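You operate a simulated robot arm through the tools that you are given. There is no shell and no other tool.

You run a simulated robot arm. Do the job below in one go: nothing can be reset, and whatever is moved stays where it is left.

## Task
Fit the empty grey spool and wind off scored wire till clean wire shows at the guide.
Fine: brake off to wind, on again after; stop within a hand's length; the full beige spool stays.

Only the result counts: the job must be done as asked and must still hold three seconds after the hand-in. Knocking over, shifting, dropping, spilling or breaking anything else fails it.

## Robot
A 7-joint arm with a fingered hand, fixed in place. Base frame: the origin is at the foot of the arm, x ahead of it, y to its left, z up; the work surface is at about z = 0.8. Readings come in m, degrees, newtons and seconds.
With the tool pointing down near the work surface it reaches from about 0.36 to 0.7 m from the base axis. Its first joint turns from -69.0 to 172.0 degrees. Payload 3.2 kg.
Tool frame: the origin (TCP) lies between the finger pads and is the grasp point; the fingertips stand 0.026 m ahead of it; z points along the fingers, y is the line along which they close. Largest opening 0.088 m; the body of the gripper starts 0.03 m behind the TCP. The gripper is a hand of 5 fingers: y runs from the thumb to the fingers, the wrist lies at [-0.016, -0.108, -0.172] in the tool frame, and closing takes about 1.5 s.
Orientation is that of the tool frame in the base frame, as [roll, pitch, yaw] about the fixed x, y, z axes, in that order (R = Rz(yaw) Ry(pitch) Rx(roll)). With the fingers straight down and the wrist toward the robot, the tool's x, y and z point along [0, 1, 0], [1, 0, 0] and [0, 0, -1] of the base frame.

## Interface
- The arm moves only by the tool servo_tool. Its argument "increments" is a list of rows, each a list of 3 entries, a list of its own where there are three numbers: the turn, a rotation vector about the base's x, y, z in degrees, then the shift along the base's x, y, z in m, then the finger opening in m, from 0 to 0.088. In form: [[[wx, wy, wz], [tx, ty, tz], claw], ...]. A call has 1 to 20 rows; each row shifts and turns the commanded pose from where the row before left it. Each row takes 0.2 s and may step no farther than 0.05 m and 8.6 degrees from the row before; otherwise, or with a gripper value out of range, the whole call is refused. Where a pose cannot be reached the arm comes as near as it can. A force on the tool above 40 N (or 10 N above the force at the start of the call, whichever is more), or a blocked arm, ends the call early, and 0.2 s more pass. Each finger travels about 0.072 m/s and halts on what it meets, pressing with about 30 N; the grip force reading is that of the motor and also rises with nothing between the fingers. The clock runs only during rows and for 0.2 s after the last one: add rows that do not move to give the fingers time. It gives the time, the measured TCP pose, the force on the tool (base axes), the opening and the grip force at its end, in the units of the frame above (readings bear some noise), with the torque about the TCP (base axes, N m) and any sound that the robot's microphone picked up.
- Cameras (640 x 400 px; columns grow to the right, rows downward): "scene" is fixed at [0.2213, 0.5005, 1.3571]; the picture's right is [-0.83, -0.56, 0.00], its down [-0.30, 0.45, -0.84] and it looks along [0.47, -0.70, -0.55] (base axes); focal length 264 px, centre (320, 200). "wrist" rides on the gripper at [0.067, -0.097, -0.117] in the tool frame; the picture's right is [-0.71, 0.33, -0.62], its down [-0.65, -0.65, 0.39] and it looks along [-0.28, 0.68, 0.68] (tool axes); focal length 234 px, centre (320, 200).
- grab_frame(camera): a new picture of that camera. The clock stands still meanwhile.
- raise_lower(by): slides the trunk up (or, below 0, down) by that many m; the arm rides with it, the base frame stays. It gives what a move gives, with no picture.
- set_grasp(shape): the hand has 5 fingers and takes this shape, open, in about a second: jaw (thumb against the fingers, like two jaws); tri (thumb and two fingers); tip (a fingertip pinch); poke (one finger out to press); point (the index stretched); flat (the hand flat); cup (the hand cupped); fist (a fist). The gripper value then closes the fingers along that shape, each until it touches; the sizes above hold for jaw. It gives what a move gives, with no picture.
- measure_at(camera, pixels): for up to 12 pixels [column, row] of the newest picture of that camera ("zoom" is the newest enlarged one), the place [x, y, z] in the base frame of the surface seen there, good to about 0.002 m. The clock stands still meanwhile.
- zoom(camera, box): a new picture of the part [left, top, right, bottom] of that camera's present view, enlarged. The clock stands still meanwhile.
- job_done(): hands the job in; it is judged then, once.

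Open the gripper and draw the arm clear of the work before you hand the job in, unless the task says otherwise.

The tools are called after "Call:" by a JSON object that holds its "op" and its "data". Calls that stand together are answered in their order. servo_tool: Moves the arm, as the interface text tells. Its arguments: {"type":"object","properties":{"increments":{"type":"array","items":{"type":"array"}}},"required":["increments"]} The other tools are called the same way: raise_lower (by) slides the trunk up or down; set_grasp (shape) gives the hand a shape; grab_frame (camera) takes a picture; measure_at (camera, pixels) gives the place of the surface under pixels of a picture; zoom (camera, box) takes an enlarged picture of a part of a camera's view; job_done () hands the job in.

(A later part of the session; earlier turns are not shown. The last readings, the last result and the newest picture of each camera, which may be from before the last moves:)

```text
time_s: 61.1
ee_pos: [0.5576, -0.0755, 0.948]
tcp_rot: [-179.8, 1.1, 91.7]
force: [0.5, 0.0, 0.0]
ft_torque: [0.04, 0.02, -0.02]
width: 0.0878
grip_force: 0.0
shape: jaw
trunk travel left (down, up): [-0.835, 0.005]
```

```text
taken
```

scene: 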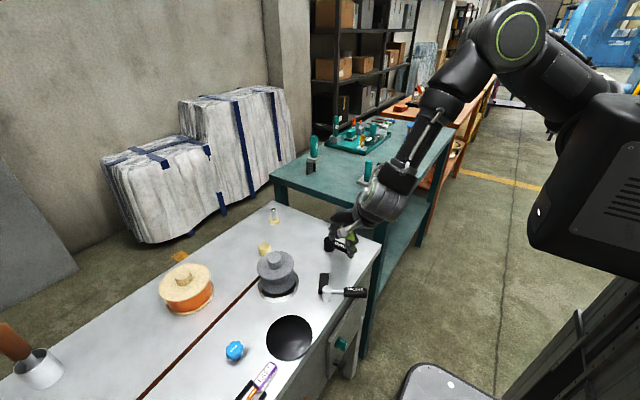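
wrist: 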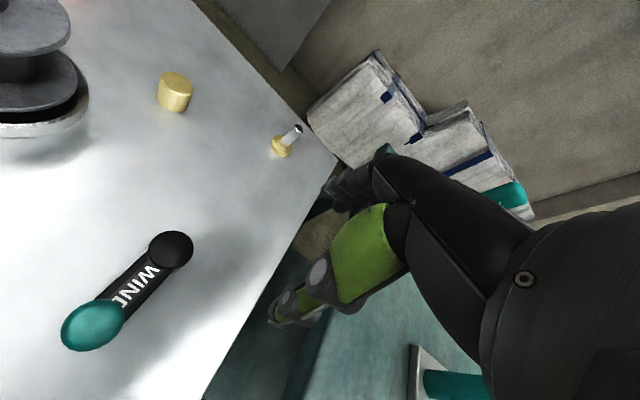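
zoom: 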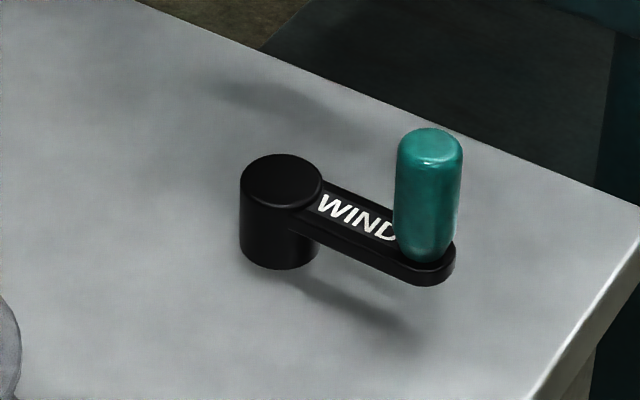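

Pivot is at (0.525,−0.0036), handle axis at (0.459,−0.0027), radius 0.066, top z 0.883. I bring the hand over the handle.

Call:
{"op": "servo_tool", "data": {"increments": [[[0, 0, -1.5], [-0.02, 0.02, -0.005], 0.07], [[0, 0, 0], [-0.02, 0.02, -0.005], 0.06], [[0, 0, 0], [-0.02, 0.02, -0.005], 0.06], [[0, 0, 0], [-0.02, 0.0125, -0.005], 0.06], [[0, 0, 0], [-0.0186, 0, -0.005], 0.06], [[0, 0, 0], [0, 0, 0], 0.06], [[0, 0, 0], [0, 0, 0], 0.06], [[0, 0, 0], [0, 0, 0], 0.06]]}}

Call:
{"op": "zoom", "data": {"camera": "scene", "box": [290, 190, 400, 280]}}

Call:
{"op": "zoom", "data": {"camera": "wrist", "box": [200, 140, 440, 320]}}

```text
time_s: 62.9
ee_pos: [0.4604, -0.0017, 0.9227]
tcp_rot: [-179.9, 1.1, 90.1]
force: [-0.5, 1.8, 0.2]
ft_torque: [-0.02, 0.02, 0.03]
width: 0.06
grip_force: 0.0
shape: jaw
trunk travel left (down, up): [-0.835, 0.005]
```

```text
4.44 times, centred on (345, 235) of scene
```

zoom: 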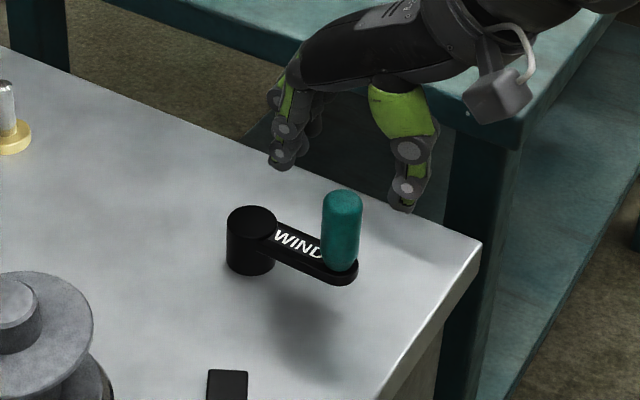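

```text
2.22 times, centred on (320, 230) of wrist
```

zoom: 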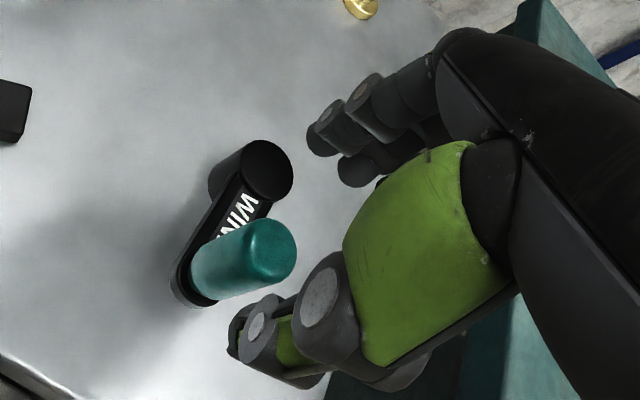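

The hand is right over the teal handle. I lower it so the handle stands between thumb and fingers.

Call:
{"op": "servo_tool", "data": {"increments": [[[0, 0, 0], [0, 0, -0.012], 0.06], [[0, 0, 0], [0, 0, -0.012], 0.06], [[0, 0, 0], [0, 0, -0.012], 0.06], [[0, 0, 0], [0, 0, -0.012], 0.06], [[0, 0, 0], [0, 0, 0], 0.06], [[0, 0, 0], [0, 0, 0], 0.06]]}}

Call:
{"op": "zoom", "data": {"camera": "scene", "box": [290, 190, 400, 280]}}

Call:
{"op": "zoom", "data": {"camera": "wrist", "box": [200, 140, 440, 320]}}

```text
time_s: 64.3
ee_pos: [0.4613, -0.0019, 0.8751]
tcp_rot: [-179.8, 1.1, 90.1]
force: [-0.8, 0.2, -0.4]
ft_torque: [0.0, -0.03, -0.01]
width: 0.0603
grip_force: 0.1
shape: jaw
trunk travel left (down, up): [-0.835, 0.005]
```

```text
4.44 times, centred on (345, 235) of scene
```

zoom: 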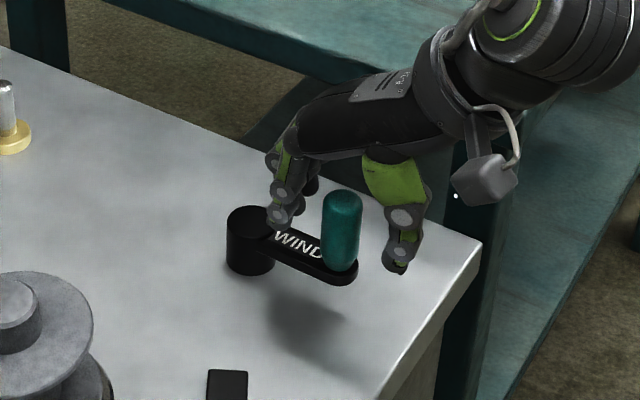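

```text
2.22 times, centred on (320, 230) of wrist
```

zoom: 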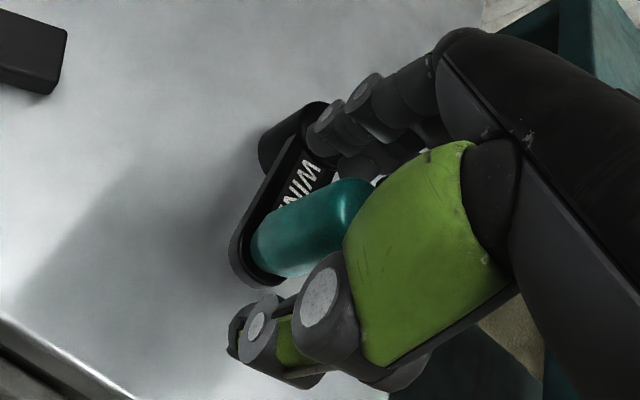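

The handle stands between thumb and fingers. I centre by 2 mm and close on it.

Call:
{"op": "servo_tool", "data": {"increments": [[[0, 0, 0], [-0.002, -0.001, -0.003], 0.06], [[0, 0, 0], [0, 0, 0], 0.045], [[0, 0, 0], [0, 0, 0], 0.035], [[0, 0, 0], [0, 0, 0], 0.025], [[0, 0, 0], [0, 0, 0], 0.015], [[0, 0, 0], [0, 0, 0], 0.01], [[0, 0, 0], [0, 0, 0], 0.01], [[0, 0, 0], [0, 0, 0], 0.01]]}}

Call:
{"op": "zoom", "data": {"camera": "scene", "box": [290, 190, 400, 280]}}

Call:
{"op": "grab_frame", "data": {"camera": "scene"}}

```text
time_s: 66.1
ee_pos: [0.4575, -0.0027, 0.8717]
tcp_rot: [-179.8, 1.1, 90.1]
force: [-2.0, -0.3, -2.2]
ft_torque: [-0.01, 0.02, 0.0]
width: 0.0149
grip_force: 30.1
shape: jaw
trunk travel left (down, up): [-0.835, 0.005]
```

```text
4.44 times, centred on (345, 235) of scene
```

zoom: 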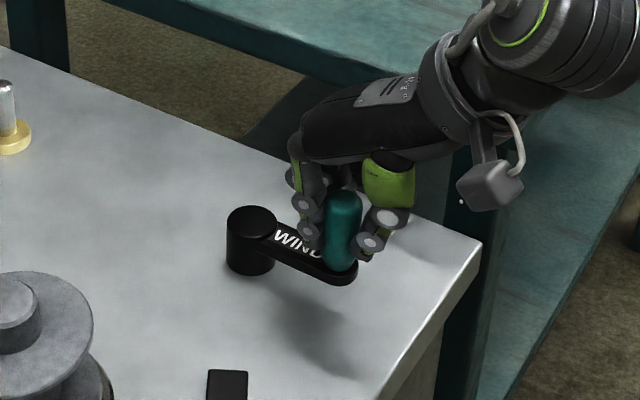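

```text
taken
```

scene: 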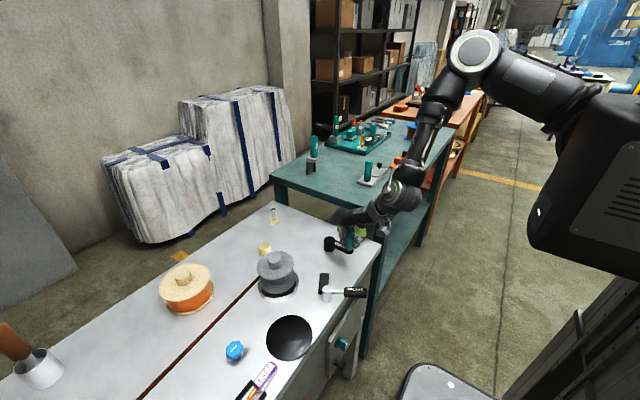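

The handle is gripped (30 N). Before turning, I take a reference zoom of spool and strand.

Call:
{"op": "zoom", "data": {"camera": "scene", "box": [130, 240, 310, 400]}}

Call:
{"op": "zoom", "data": {"camera": "wrist", "box": [0, 0, 320, 200]}}

Call:
{"op": "measure_at", "data": {"camera": "scene", "pixels": [[145, 396], [160, 380], [200, 340], [240, 300], [255, 283]]}}

```text
2.50 times, centred on (220, 320) of scene
```

zoom: 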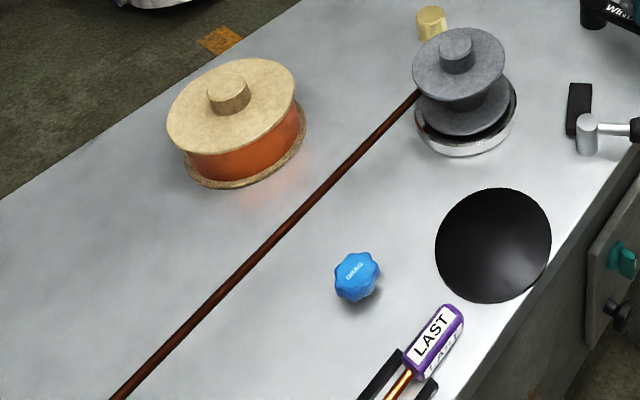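

```text
2.00 times, centred on (160, 100) of wrist
```

zoom: 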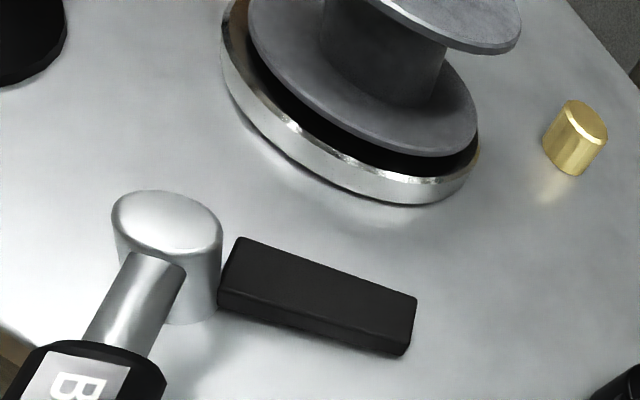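

```text
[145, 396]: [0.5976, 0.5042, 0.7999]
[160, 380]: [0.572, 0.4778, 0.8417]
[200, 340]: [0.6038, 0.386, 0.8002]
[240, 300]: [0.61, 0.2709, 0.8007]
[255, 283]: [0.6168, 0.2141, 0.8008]
```

I turn the crank clockwise from above (handle toward +y) by about 20° as a test.

Call:
{"op": "servo_tool", "data": {"increments": [[[0, 0, 0], [0.0002, 0.0057, 0], 0.01], [[0, 0, 0], [0.0008, 0.0057, 0], 0.01], [[0, 0, 0], [0.0012, 0.0056, 0], 0.01], [[0, 0, 0], [0.0018, 0.0055, 0], 0.01], [[0, 0, 0], [0, 0, 0], 0.01]]}}

Call:
{"op": "zoom", "data": {"camera": "scene", "box": [290, 190, 400, 280]}}

Call:
{"op": "zoom", "data": {"camera": "scene", "box": [130, 240, 310, 400]}}

```text
time_s: 67.3
ee_pos: [0.4621, 0.0217, 0.8724]
tcp_rot: [-179.9, 1.0, 90.2]
force: [-2.4, 1.9, -6.1]
ft_torque: [0.04, 0.02, 0.01]
width: 0.0149
grip_force: 30.2
shape: jaw
trunk travel left (down, up): [-0.835, 0.005]
```

```text
4.44 times, centred on (345, 235) of scene
```

zoom: 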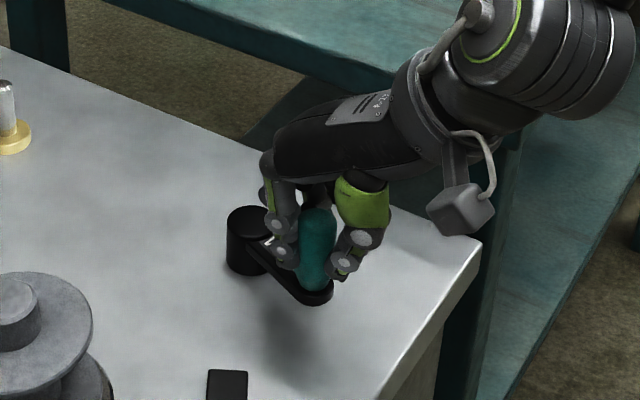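

```text
2.50 times, centred on (220, 320) of scene
```

zoom: 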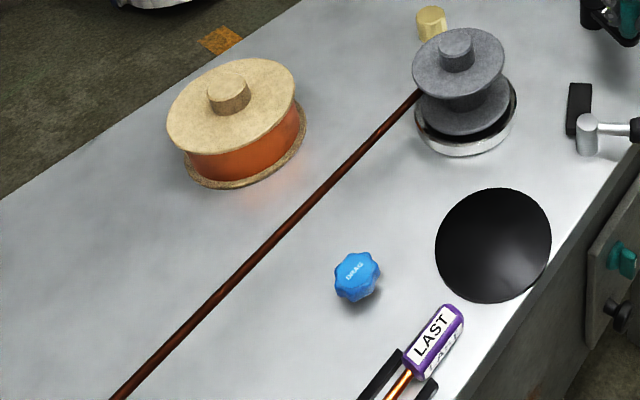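

The crank turns freely. I take a tight zoom of the spool's mottled top as reference, then turn on another ~40°.

Call:
{"op": "zoom", "data": {"camera": "scene", "box": [250, 240, 305, 305]}}

Call:
{"op": "servo_tool", "data": {"increments": [[[0, 0, 0], [0.0048, 0.0104, 0], 0.01], [[0, 0, 0], [0.0066, 0.0094, 0], 0.01], [[0, 0, 0], [0.0081, 0.0081, 0], 0.01], [[0, 0, 0], [0.0094, 0.0066, 0], 0.01], [[0, 0, 0], [0, 0, 0], 0.01]]}}

Call:
{"op": "zoom", "data": {"camera": "scene", "box": [250, 240, 305, 305]}}

Call:
{"op": "grab_frame", "data": {"camera": "scene"}}

```text
6.15 times, centred on (278, 272) of scene
```

zoom: 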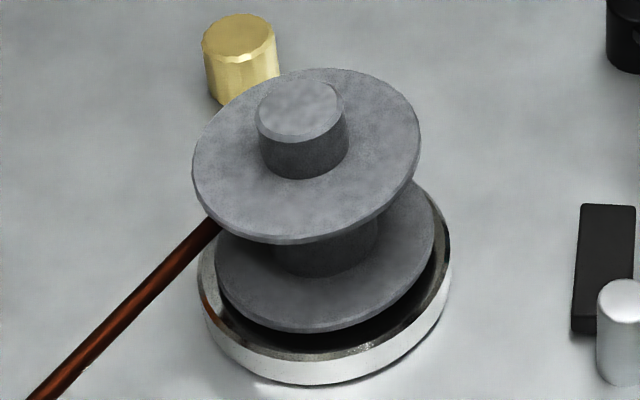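

```text
time_s: 68.5
ee_pos: [0.491, 0.0546, 0.8715]
tcp_rot: [-180.0, 1.1, 90.1]
force: [-0.8, 0.5, -4.1]
ft_torque: [0.02, 0.0, -0.01]
width: 0.0146
grip_force: 29.6
shape: jaw
trunk travel left (down, up): [-0.835, 0.005]
```

```text
6.15 times, centred on (278, 272) of scene
```

zoom: 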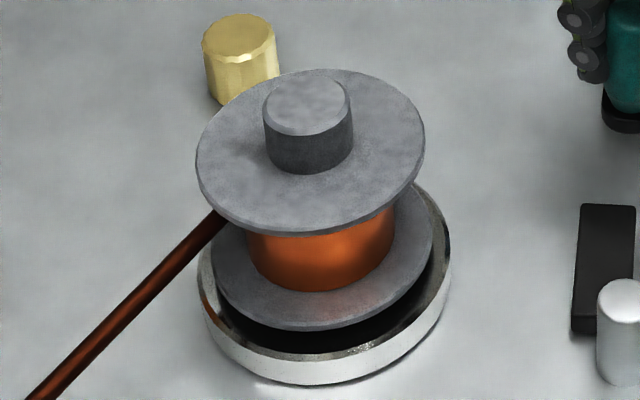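

```text
taken
```

scene: 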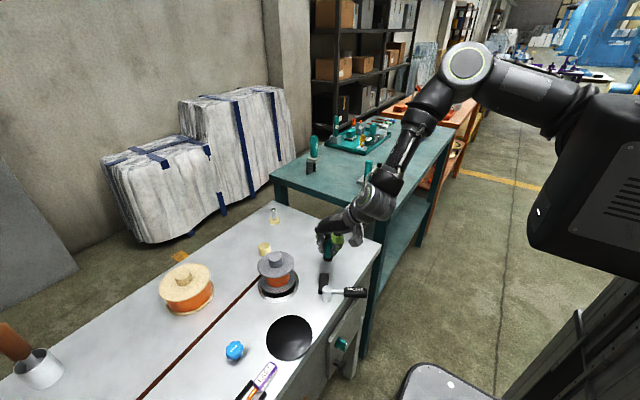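

Winding works: an orange wound layer now shows on the grey spool's core. I check the visible strand near the picture's bottom edge for colour before going on.

Call:
{"op": "zoom", "data": {"camera": "scene", "box": [120, 330, 220, 400]}}

Call:
{"op": "grab_frame", "data": {"camera": "wrist"}}

```text
5.71 times, centred on (170, 365) of scene
```

zoom: 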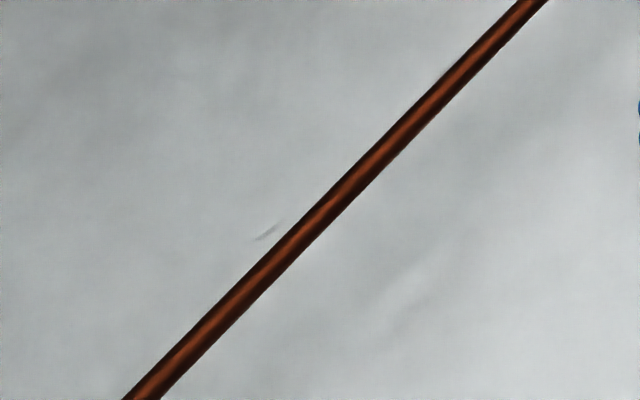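

```text
taken
```

wrist: 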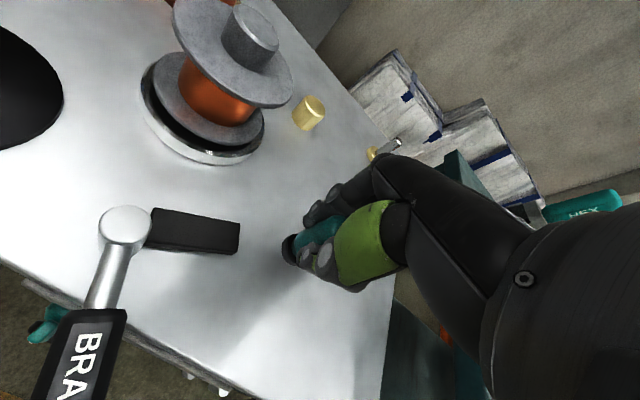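

The strand is still dark brown. I continue clockwise along the circle for another 90°.

Call:
{"op": "servo_tool", "data": {"increments": [[[0, 0, 0], [0.0104, 0.0048, 0], 0.01], [[0, 0, 0], [0.0111, 0.003, 0], 0.01], [[0, 0, 0], [0.0114, 0.001, 0], 0.01], [[0, 0, 0], [0.0114, -0.001, 0], 0.01], [[0, 0, 0], [0.0111, -0.003, 0], 0.01], [[0, 0, 0], [0.0104, -0.0048, 0], 0.01], [[0, 0, 0], [0.0094, -0.0066, 0], 0.01], [[0, 0, 0], [0.0081, -0.0081, 0], 0.01], [[0, 0, 0], [0.0066, -0.0094, 0], 0.01], [[0, 0, 0], [0, 0, 0], 0.01]]}}

Call:
{"op": "grab_frame", "data": {"camera": "scene"}}

Call:
{"op": "zoom", "data": {"camera": "scene", "box": [250, 240, 305, 305]}}

```text
time_s: 70.7
ee_pos: [0.5788, 0.0292, 0.8712]
tcp_rot: [-179.9, 1.3, 90.1]
force: [-9.5, -3.8, -7.1]
ft_torque: [-0.1, 0.12, -0.05]
width: 0.0141
grip_force: 30.5
shape: jaw
trunk travel left (down, up): [-0.835, 0.005]
```

```text
taken
```

scene: 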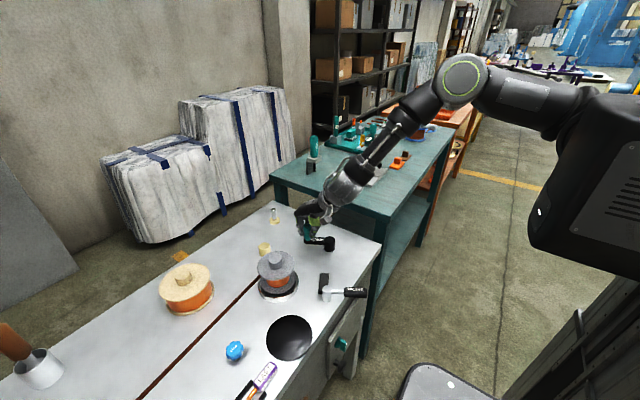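

```text
6.15 times, centred on (278, 272) of scene
```

zoom: 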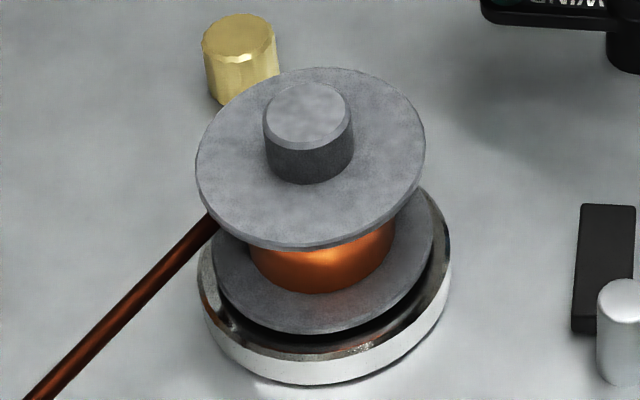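

The spool is turning and the winding is visible; side force (x −9.5 N) shows my circle is about 3 mm too far in +x. I correct that and continue another 90°.

Call:
{"op": "servo_tool", "data": {"increments": [[[0, 0, 0], [0.0018, -0.0104, 0], 0.01], [[0, 0, 0], [0.003, -0.0111, 0], 0.01], [[0, 0, 0], [0.001, -0.0114, 0], 0.01], [[0, 0, 0], [-0.001, -0.0114, 0], 0.01], [[0, 0, 0], [-0.003, -0.0111, 0], 0.01], [[0, 0, 0], [-0.0048, -0.0104, 0], 0.01], [[0, 0, 0], [-0.0066, -0.0094, 0], 0.01], [[0, 0, 0], [-0.0081, -0.0081, 0], 0.01], [[0, 0, 0], [-0.0094, -0.0066, 0], 0.01], [[0, 0, 0], [0, 0, 0], 0.01]]}}

Call:
{"op": "grab_frame", "data": {"camera": "scene"}}

Call:
{"op": "zoom", "data": {"camera": "scene", "box": [120, 330, 220, 400]}}

```text
time_s: 72.9
ee_pos: [0.5537, -0.0601, 0.8715]
tcp_rot: [-179.8, 1.1, 90.1]
force: [-0.2, 2.8, -1.8]
ft_torque: [0.06, -0.02, 0.03]
width: 0.0144
grip_force: 30.1
shape: jaw
trunk travel left (down, up): [-0.835, 0.005]
```

```text
taken
```

scene: 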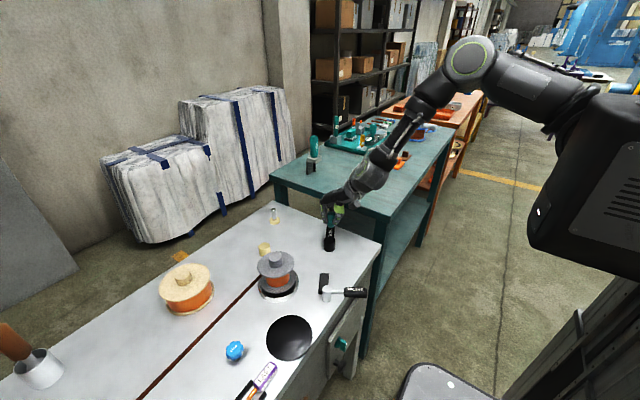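

```text
5.71 times, centred on (170, 365) of scene
```

zoom: 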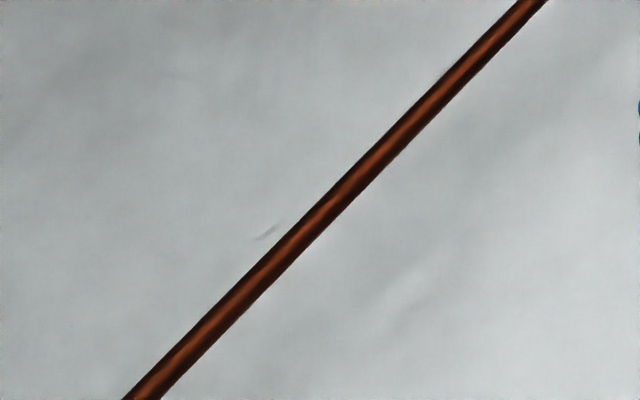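

Turned about 240° so far and the strand is still dark. I finish the first full turn back to the −x side.

Call:
{"op": "servo_tool", "data": {"increments": [[[0, 0, 0], [-0.0104, -0.0048, 0], 0.01], [[0, 0, 0], [-0.0111, -0.003, 0], 0.01], [[0, 0, 0], [-0.0114, -0.001, 0], 0.01], [[0, 0, 0], [-0.0114, 0.001, 0], 0.01], [[0, 0, 0], [-0.0111, 0.003, 0], 0.01], [[0, 0, 0], [-0.0104, 0.0048, 0], 0.01], [[0, 0, 0], [-0.0094, 0.0066, 0], 0.01], [[0, 0, 0], [-0.0081, 0.0081, 0], 0.01], [[0, 0, 0], [-0.0066, 0.0094, 0], 0.01], [[0, 0, 0], [0, 0, 0], 0.01]]}}

Call:
{"op": "grab_frame", "data": {"camera": "scene"}}

Call:
{"op": "zoom", "data": {"camera": "scene", "box": [120, 330, 220, 400]}}

Call:
{"op": "zoom", "data": {"camera": "scene", "box": [250, 240, 305, 305]}}

```text
time_s: 75.1
ee_pos: [0.4639, -0.0339, 0.8713]
tcp_rot: [-179.8, 1.0, 90.1]
force: [3.9, 0.2, 3.0]
ft_torque: [0.0, -0.24, -0.03]
width: 0.0149
grip_force: 29.4
shape: jaw
trunk travel left (down, up): [-0.835, 0.005]
```

```text
taken
```

scene: 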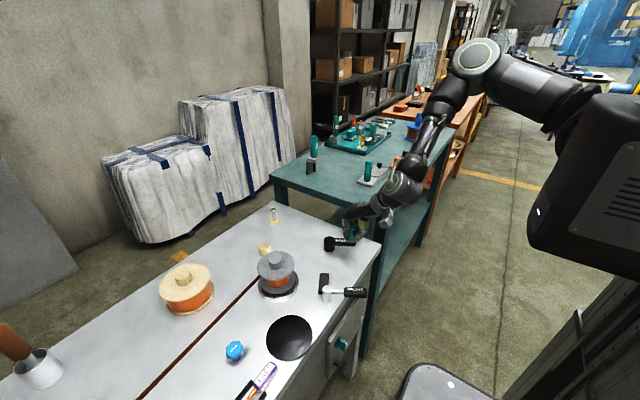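

```text
5.71 times, centred on (170, 365) of scene
```

zoom: 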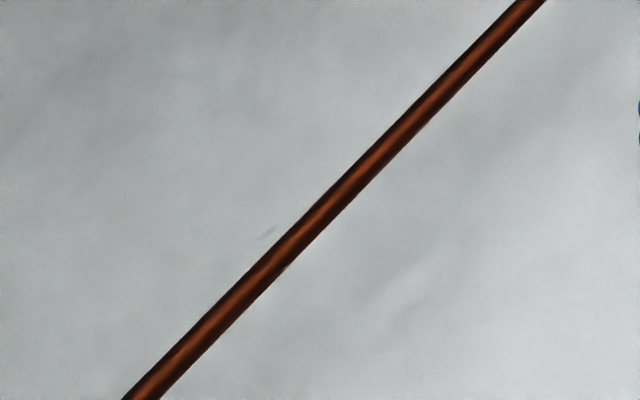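

```text
6.15 times, centred on (278, 272) of scene
```

zoom: 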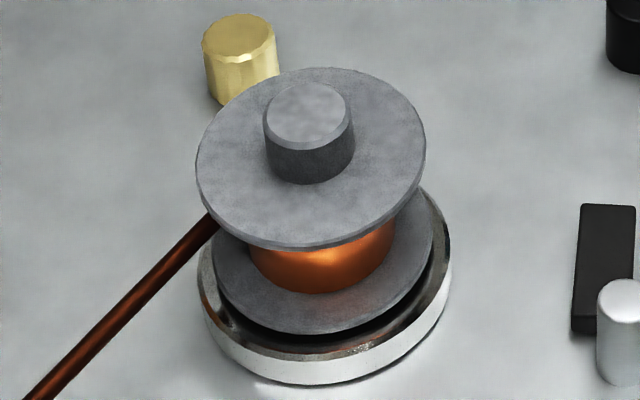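

I compare: the spool looks slightly lower than before turning. I measure its flange heights again to see how it sits and whether it turns.

Call:
{"op": "measure_at", "data": {"camera": "zoom", "pixels": [[205, 180], [250, 230], [310, 243], [370, 225], [418, 165], [220, 120], [300, 75], [400, 110], [310, 115], [230, 290], [330, 327], [425, 250]]}}

Call:
{"op": "grab_frame", "data": {"camera": "wrist"}}

```text
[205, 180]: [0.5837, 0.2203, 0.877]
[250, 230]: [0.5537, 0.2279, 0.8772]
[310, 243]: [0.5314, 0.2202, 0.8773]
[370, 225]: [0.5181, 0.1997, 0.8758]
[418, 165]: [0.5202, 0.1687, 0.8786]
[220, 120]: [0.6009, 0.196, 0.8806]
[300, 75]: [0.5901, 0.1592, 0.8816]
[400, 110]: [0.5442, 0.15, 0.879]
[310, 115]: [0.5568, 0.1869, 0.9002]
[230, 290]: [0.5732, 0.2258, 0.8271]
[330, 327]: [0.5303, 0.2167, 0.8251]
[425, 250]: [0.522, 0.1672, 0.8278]
```

```text
taken
```

wrist: 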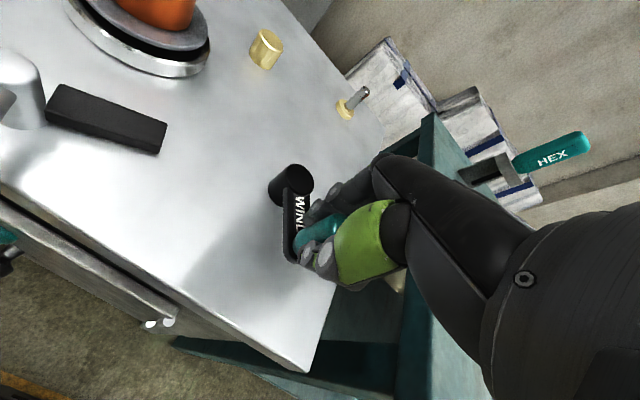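

The tilt direction has rotated, so the spool turns — likely faster than the crank. Before winding more I must look at the guide: I release the crank, rise, and yaw the hand so the wrist camera faces the guide.

Call:
{"op": "servo_tool", "data": {"increments": [[[0, 0, 0], [0, 0, 0], 0.03], [[0, 0, 0], [0, 0, 0], 0.05], [[0, 0, 0], [0, 0, 0], 0.06], [[0, 0, 0], [0, 0, 0.01], 0.06], [[0, 0, 0], [0, 0, 0.02], 0.06], [[0, 0, 0], [0, 0, 0.02], 0.06], [[0, 0, 0], [0.01, 0.02, 0.015], 0.06], [[0, 0, 8], [0.01, 0.03, 0.01], 0.06], [[0, 0, 8], [0.01, 0.03, 0], 0.06], [[0, 0, 8], [0.01, 0.03, 0], 0.06], [[0, 0, 8], [0.01, 0.02, 0], 0.06], [[0, 0, 8], [0.005, 0, 0], 0.06], [[0, 0, 8], [0, 0, 0], 0.06], [[0, 0, 0], [0, 0, 0], 0.06], [[0, 0, 0], [0, 0, 0], 0.06]]}}

Call:
{"op": "grab_frame", "data": {"camera": "wrist"}}

Call:
{"op": "grab_frame", "data": {"camera": "scene"}}

```text
time_s: 78.3
ee_pos: [0.5191, 0.0947, 0.9462]
tcp_rot: [-179.8, 1.1, 138.1]
force: [-0.4, -0.1, 0.6]
ft_torque: [-0.02, 0.01, 0.04]
width: 0.0594
grip_force: 0.1
shape: jaw
trunk travel left (down, up): [-0.835, 0.005]
```

```text
taken
```

wrist: 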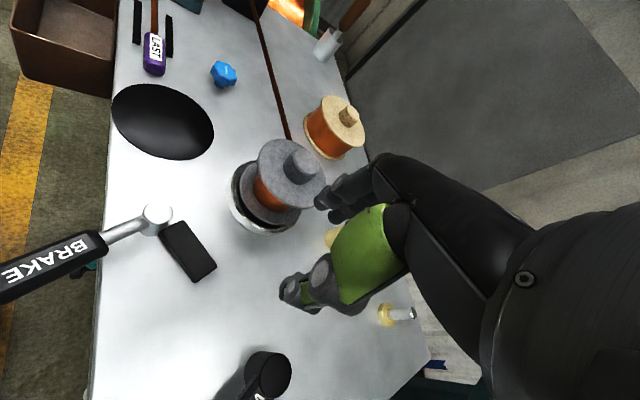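

```text
taken
```

scene: 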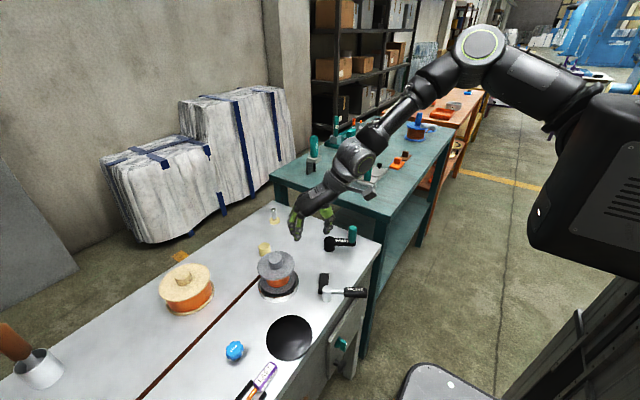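

The yaw of 138° works, and the guide is just at the top (245,8). I yaw a bit further to bring it into view.

Call:
{"op": "servo_tool", "data": {"increments": [[[0, 0, 8], [0, 0, 0], 0.06], [[0, 0, 8], [0, 0, 0], 0.06], [[0, 0, 6], [0, 0, 0], 0.06], [[0, 0, 0], [0, 0, 0], 0.06], [[0, 0, 0], [0, 0, 0], 0.06]]}}

Call:
{"op": "grab_frame", "data": {"camera": "wrist"}}

Call:
{"op": "zoom", "data": {"camera": "wrist", "box": [220, 0, 380, 110]}}

```text
time_s: 79.5
ee_pos: [0.5187, 0.0951, 0.9468]
tcp_rot: [-179.9, 1.1, 160.0]
force: [0.3, -0.5, 0.1]
ft_torque: [0.02, 0.02, -0.01]
width: 0.0596
grip_force: 0.0
shape: jaw
trunk travel left (down, up): [-0.835, 0.005]
```

```text
taken
```

wrist: 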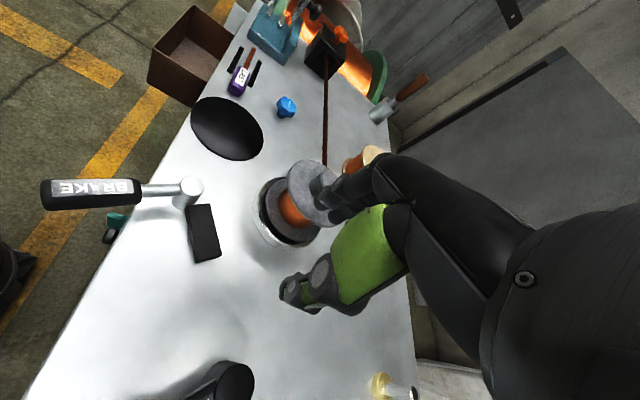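

```text
3.64 times, centred on (300, 55) of wrist
```

zoom: 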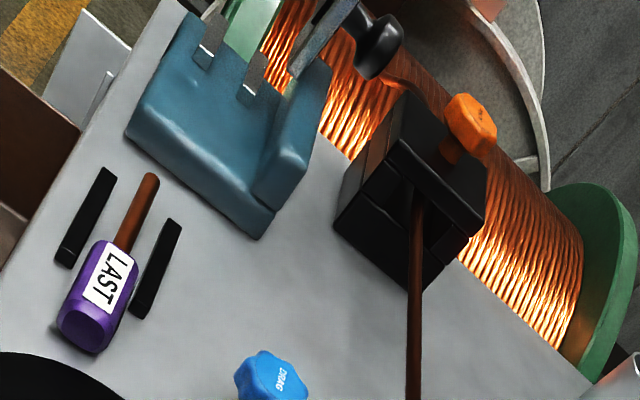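

Now the guide is well visible (zoom (400,190)): strand there is still dark brown. This 160° yaw lets me watch the guide while cranking. I locate the crank handle precisely in the scene view.

Call:
{"op": "zoom", "data": {"camera": "scene", "box": [310, 215, 370, 265]}}

```text
8.00 times, centred on (340, 240) of scene
```

zoom: 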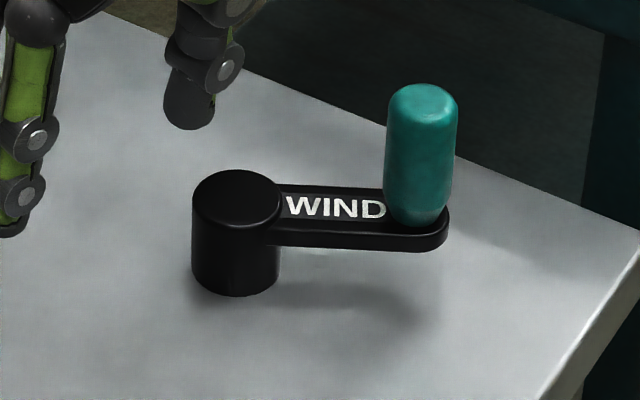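

Call:
{"op": "measure_at", "data": {"camera": "zoom", "pixels": [[424, 104], [396, 108], [450, 108], [422, 125], [420, 170], [236, 200], [200, 200], [274, 200], [236, 180], [236, 222]]}}

```text
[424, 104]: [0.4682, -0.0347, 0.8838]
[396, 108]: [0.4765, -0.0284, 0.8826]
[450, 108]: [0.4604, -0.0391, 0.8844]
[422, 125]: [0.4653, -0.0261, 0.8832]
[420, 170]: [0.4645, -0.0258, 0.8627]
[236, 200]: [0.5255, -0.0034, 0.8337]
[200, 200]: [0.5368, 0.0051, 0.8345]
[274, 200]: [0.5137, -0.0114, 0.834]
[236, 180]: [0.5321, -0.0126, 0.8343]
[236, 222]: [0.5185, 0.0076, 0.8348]
```

Handle axis is at (0.4684,−0.0338), pivot (0.525,−0.003), so the crank has turned about 330°. I go back over the handle keeping the 160° yaw.

Call:
{"op": "servo_tool", "data": {"increments": [[[0, 0, 0], [-0.01, -0.03, 0], 0.06], [[0, 0, 0], [-0.01, -0.035, 0], 0.06], [[0, 0, 0], [-0.015, -0.035, -0.01], 0.06], [[0, 0, 0], [-0.0153, -0.029, -0.013], 0.06], [[0, 0, 0], [0, 0, 0], 0.06], [[0, 0, 0], [0, 0, 0], 0.06], [[0, 0, 0], [0, 0, 0], 0.06]]}}

Call:
{"op": "grab_frame", "data": {"camera": "wrist"}}

Call:
{"op": "zoom", "data": {"camera": "scene", "box": [290, 190, 400, 280]}}

```text
time_s: 81.1
ee_pos: [0.4672, -0.0342, 0.9243]
tcp_rot: [-179.9, 1.1, 160.1]
force: [-0.2, 0.2, -0.5]
ft_torque: [-0.01, 0.02, 0.0]
width: 0.0594
grip_force: 0.0
shape: jaw
trunk travel left (down, up): [-0.835, 0.005]
```

```text
taken
```

wrist: 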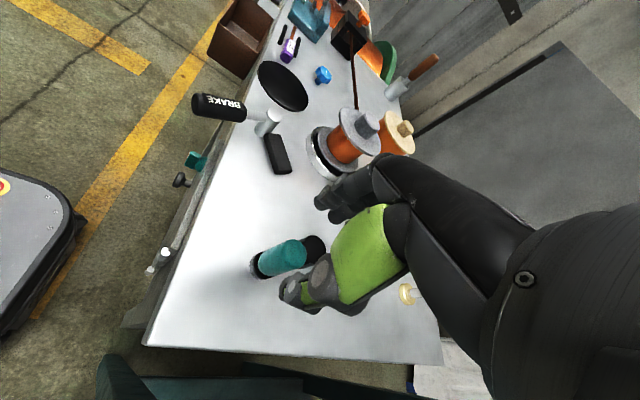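

```text
4.44 times, centred on (345, 235) of scene
```

zoom: 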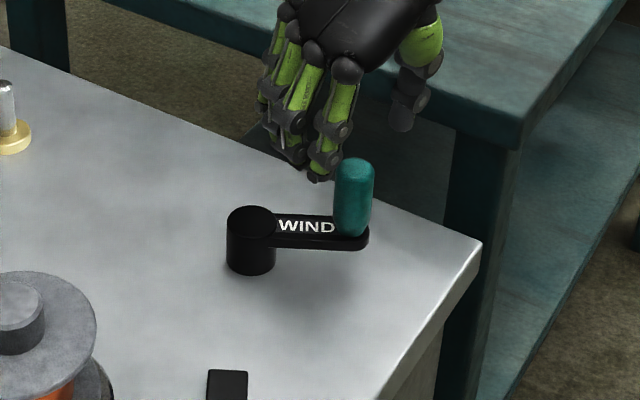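

The pose is reached and the wrist view shows the guide at (350,35) with the strand. I lower onto the handle and close.

Call:
{"op": "servo_tool", "data": {"increments": [[[0, 0, 0], [0.001, 0, -0.013], 0.06], [[0, 0, 0], [0, 0, -0.013], 0.06], [[0, 0, 0], [0, 0, -0.013], 0.06], [[0, 0, 0], [0, 0, -0.013], 0.06], [[0, 0, 0], [0, 0, 0], 0.06], [[0, 0, 0], [0, 0, 0], 0.06]]}}

Call:
{"op": "zoom", "data": {"camera": "scene", "box": [290, 190, 400, 280]}}

Call:
{"op": "zoom", "data": {"camera": "wrist", "box": [240, 0, 440, 130]}}

```text
time_s: 82.5
ee_pos: [0.4686, -0.0351, 0.8718]
tcp_rot: [-179.9, 1.1, 160.1]
force: [-0.1, -0.6, 0.2]
ft_torque: [0.0, 0.0, 0.02]
width: 0.0596
grip_force: 0.0
shape: jaw
trunk travel left (down, up): [-0.835, 0.005]
```

```text
4.44 times, centred on (345, 235) of scene
```

zoom: 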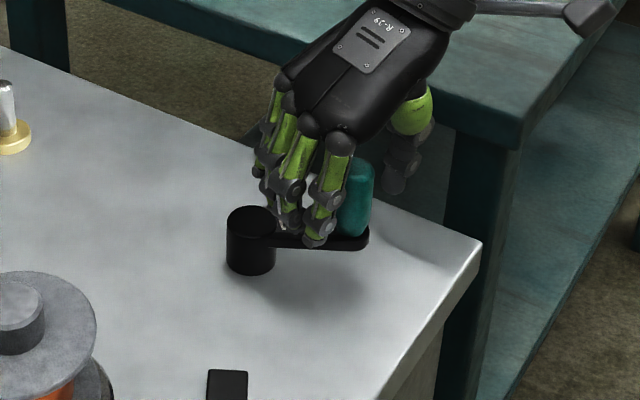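

```text
3.08 times, centred on (340, 65) of wrist
```

zoom: 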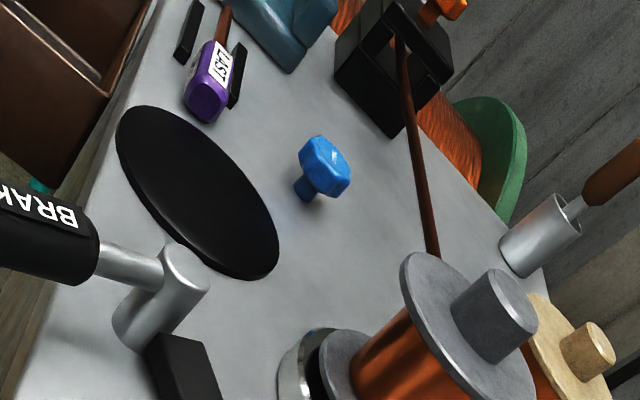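

The guide, strand and spool are all clearly visible from here. I close the fingers on the handle.

Call:
{"op": "servo_tool", "data": {"increments": [[[0, 0, 0], [0, 0.001, 0], 0.045], [[0, 0, 0], [0, 0, 0], 0.035], [[0, 0, 0], [0, 0, 0], 0.025], [[0, 0, 0], [0, 0, 0], 0.015], [[0, 0, 0], [0, 0, 0], 0.01], [[0, 0, 0], [0, 0, 0], 0.01], [[0, 0, 0], [0, 0, 0], 0.01]]}}

Call:
{"op": "zoom", "data": {"camera": "scene", "box": [290, 190, 400, 280]}}

```text
time_s: 84.1
ee_pos: [0.4683, -0.0353, 0.8723]
tcp_rot: [-179.9, 1.2, 160.0]
force: [-2.9, -1.5, 3.7]
ft_torque: [-0.1, 0.06, 0.02]
width: 0.0111
grip_force: 0.0
shape: jaw
trunk travel left (down, up): [-0.835, 0.005]
```

```text
4.44 times, centred on (345, 235) of scene
```

zoom: 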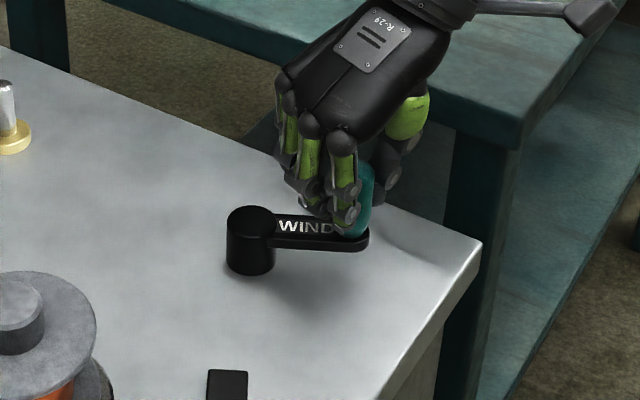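

Grip force is 0 at width 0.011: the handle sits at the outer edge of the index finger. I reopen, shift 8 mm along the hand's x toward the handle, and close again.

Call:
{"op": "servo_tool", "data": {"increments": [[[0, 0, 0], [0, 0, 0], 0.03], [[0, 0, 0], [0, 0, 0], 0.05], [[0, 0, 0], [0, 0, 0], 0.06], [[0, 0, 0], [-0.0075, 0.003, 0], 0.06], [[0, 0, 0], [0, 0, 0], 0.045], [[0, 0, 0], [0, 0, 0], 0.035], [[0, 0, 0], [0, 0, 0], 0.025], [[0, 0, 0], [0, 0, 0], 0.015], [[0, 0, 0], [0, 0, 0], 0.01], [[0, 0, 0], [0, 0, 0], 0.01], [[0, 0, 0], [0, 0, 0], 0.01]]}}

Call:
{"op": "zoom", "data": {"camera": "scene", "box": [290, 190, 400, 280]}}

Call:
{"op": "zoom", "data": {"camera": "wrist", "box": [220, 140, 440, 320]}}

```text
time_s: 86.5
ee_pos: [0.4582, -0.0318, 0.8716]
tcp_rot: [-179.7, 1.0, 160.1]
force: [-8.0, -5.1, -2.7]
ft_torque: [-0.1, -0.03, -0.06]
width: 0.0063
grip_force: 30.4
shape: jaw
trunk travel left (down, up): [-0.835, 0.005]
```

```text
4.44 times, centred on (345, 235) of scene
```

zoom: 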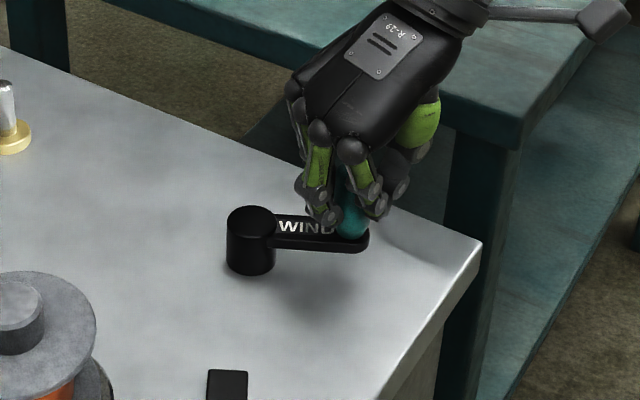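

```text
2.22 times, centred on (330, 230) of wrist
```

zoom: 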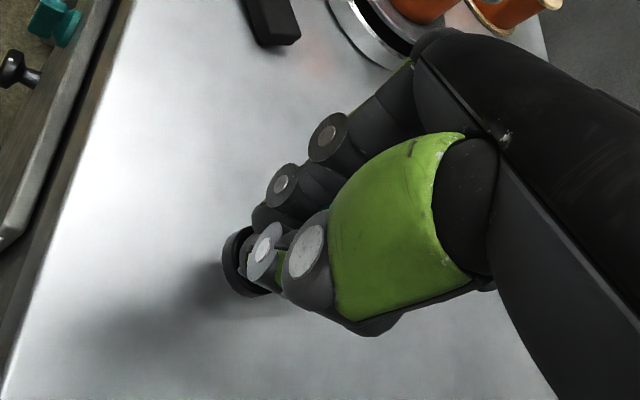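

The handle is now nested between index and middle finger with the thumb behind, a caged grip at 30 N. I relax the residual side force and turn 20° further clockwise, watching forces.

Call:
{"op": "servo_tool", "data": {"increments": [[[0, 0, 0], [-0.003, -0.001, 0], 0.01], [[0, 0, 0], [-0.0023, 0.0052, 0], 0.01], [[0, 0, 0], [-0.0023, 0.0052, 0], 0.01], [[0, 0, 0], [-0.0014, 0.0055, 0], 0.01], [[0, 0, 0], [-0.0013, 0.0056, 0], 0.01], [[0, 0, 0], [0, 0, 0], 0.01]]}}

Call:
{"op": "zoom", "data": {"camera": "scene", "box": [290, 190, 400, 280]}}

Call:
{"op": "zoom", "data": {"camera": "wrist", "box": [240, 0, 440, 130]}}

```text
time_s: 87.9
ee_pos: [0.4511, -0.0096, 0.8725]
tcp_rot: [-179.8, 1.1, 160.0]
force: [-1.3, -0.6, -4.5]
ft_torque: [0.04, -0.05, -0.04]
width: 0.0065
grip_force: 29.6
shape: jaw
trunk travel left (down, up): [-0.835, 0.005]
```

```text
4.44 times, centred on (345, 235) of scene
```

zoom: 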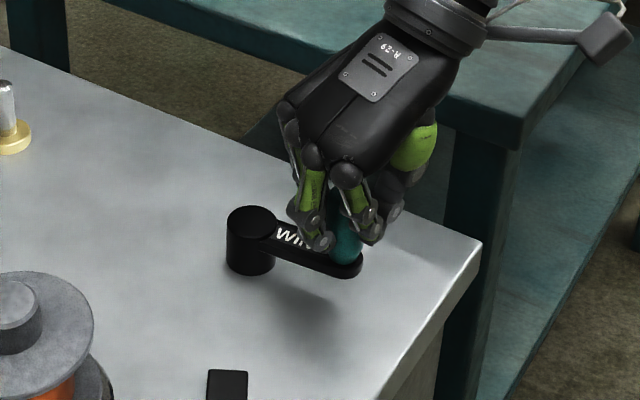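

```text
3.08 times, centred on (340, 65) of wrist
```

zoom: 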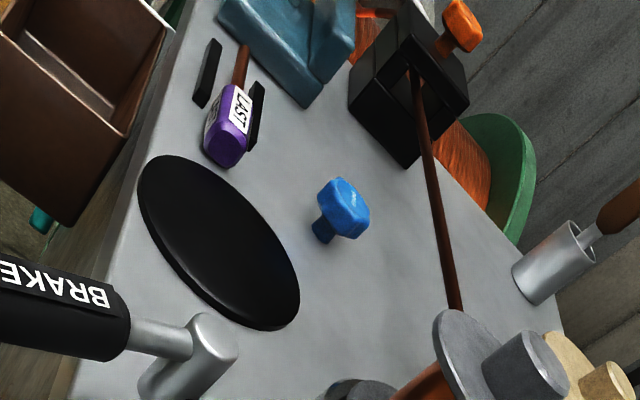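

The caged grip works with low force and the guide is in view. I zoom in on strand and LAST sample from this angle to calibrate the colours.

Call:
{"op": "zoom", "data": {"camera": "wrist", "box": [290, 0, 390, 60]}}

```text
6.40 times, centred on (340, 30) of wrist
```

zoom: 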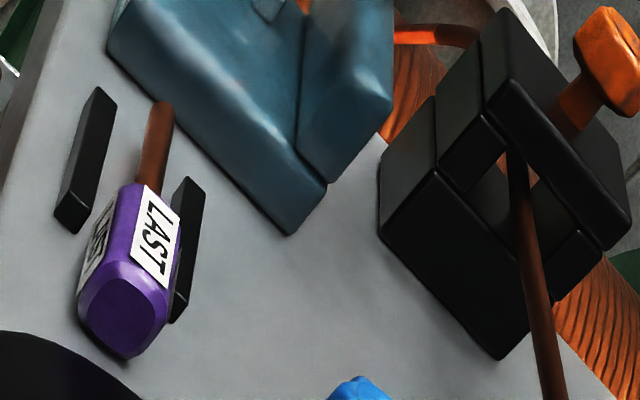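

Something bright orange shows behind the guide at zoom (430,35), where the incoming strand was dark at the start. I zoom in more closely there.

Call:
{"op": "zoom", "data": {"camera": "wrist", "box": [340, 0, 400, 40]}}

Call:
{"op": "measure_at", "data": {"camera": "zoom", "pixels": [[100, 55], [150, 55], [200, 60], [240, 70], [330, 300], [345, 380], [320, 200], [560, 60]]}}

```text
10.00 times, centred on (370, 20) of wrist
```

zoom: 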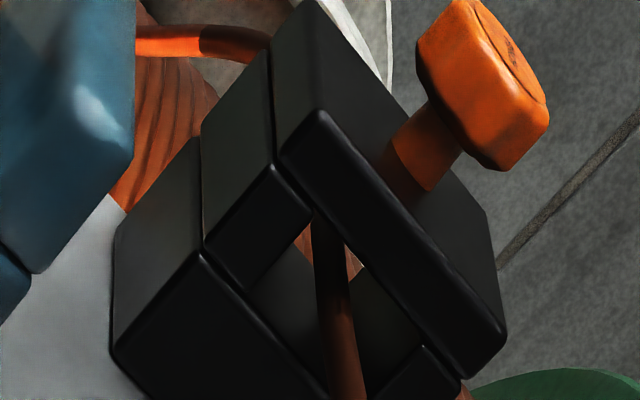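

```text
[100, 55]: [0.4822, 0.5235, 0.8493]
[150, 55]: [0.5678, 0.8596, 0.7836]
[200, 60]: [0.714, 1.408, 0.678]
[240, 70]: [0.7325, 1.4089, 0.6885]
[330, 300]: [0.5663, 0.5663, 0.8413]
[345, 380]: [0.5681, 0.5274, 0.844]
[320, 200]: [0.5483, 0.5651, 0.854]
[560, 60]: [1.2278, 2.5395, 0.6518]
```

The incoming strand behind the guide shows a sharp boundary: orange left of (200,40), dark right of it, so clean wire is approaching. I turn only 10° more and look again.

Call:
{"op": "servo_tool", "data": {"increments": [[[0, 0, 0], [-0.0005, 0.0057, 0], 0.01], [[0, 0, 0], [-0.0002, 0.0057, 0], 0.01], [[0, 0, 0], [0, 0, 0], 0.01]]}}

Call:
{"op": "zoom", "data": {"camera": "wrist", "box": [340, 0, 400, 40]}}

Call:
{"op": "zoom", "data": {"camera": "wrist", "box": [290, 0, 410, 75]}}

```text
time_s: 88.7
ee_pos: [0.4512, 0.0023, 0.871]
tcp_rot: [179.9, 1.1, 160.0]
force: [0.0, -0.7, -1.9]
ft_torque: [0.04, -0.05, 0.0]
width: 0.0062
grip_force: 30.0
shape: jaw
trunk travel left (down, up): [-0.835, 0.005]
```

```text
10.00 times, centred on (370, 20) of wrist
```

zoom: 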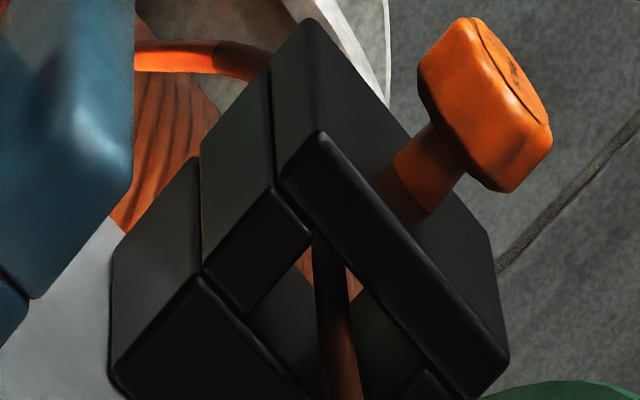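

```text
5.33 times, centred on (350, 38) of wrist
```

zoom: 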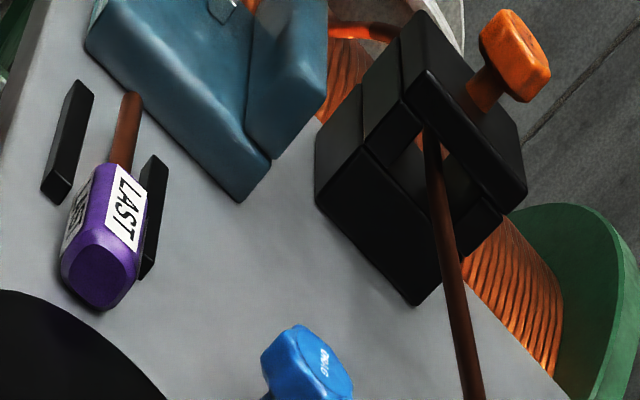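

The boundary moved closer to the guide's back, so ~10° shifts it noticeably. I turn another 20° in small rows and look again.

Call:
{"op": "servo_tool", "data": {"increments": [[[0, 0, 0], [0.0005, 0.0057, 0], 0.01], [[0, 0, 0], [0.0008, 0.0057, 0], 0.01], [[0, 0, 0], [0.0014, 0.0055, 0], 0.01], [[0, 0, 0], [0.0018, 0.0055, 0], 0.01], [[0, 0, 0], [0, 0, 0], 0.01]]}}

Call:
{"op": "zoom", "data": {"camera": "wrist", "box": [340, 0, 400, 40]}}

Call:
{"op": "zoom", "data": {"camera": "wrist", "box": [290, 0, 410, 75]}}

```text
time_s: 89.9
ee_pos: [0.4566, 0.0238, 0.8719]
tcp_rot: [180.0, 1.0, 160.1]
force: [1.3, -1.7, -2.7]
ft_torque: [0.01, -0.05, 0.0]
width: 0.0064
grip_force: 30.2
shape: jaw
trunk travel left (down, up): [-0.835, 0.005]
```

```text
10.00 times, centred on (370, 20) of wrist
```

zoom: 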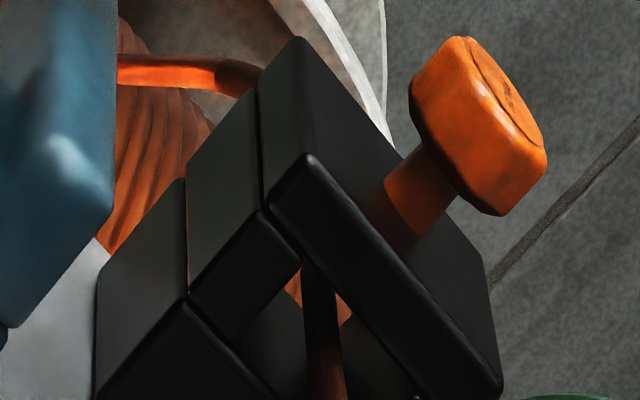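

```text
5.33 times, centred on (350, 38) of wrist
```

zoom: 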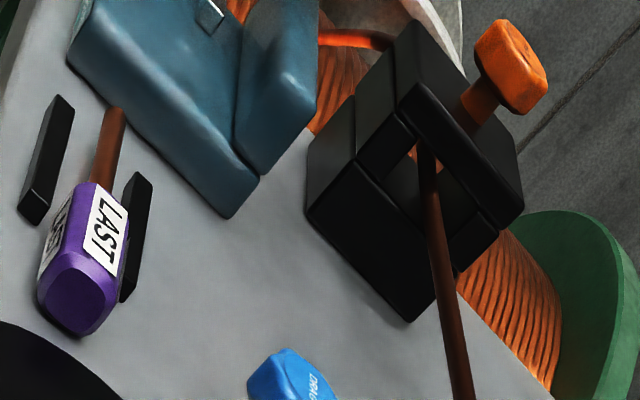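

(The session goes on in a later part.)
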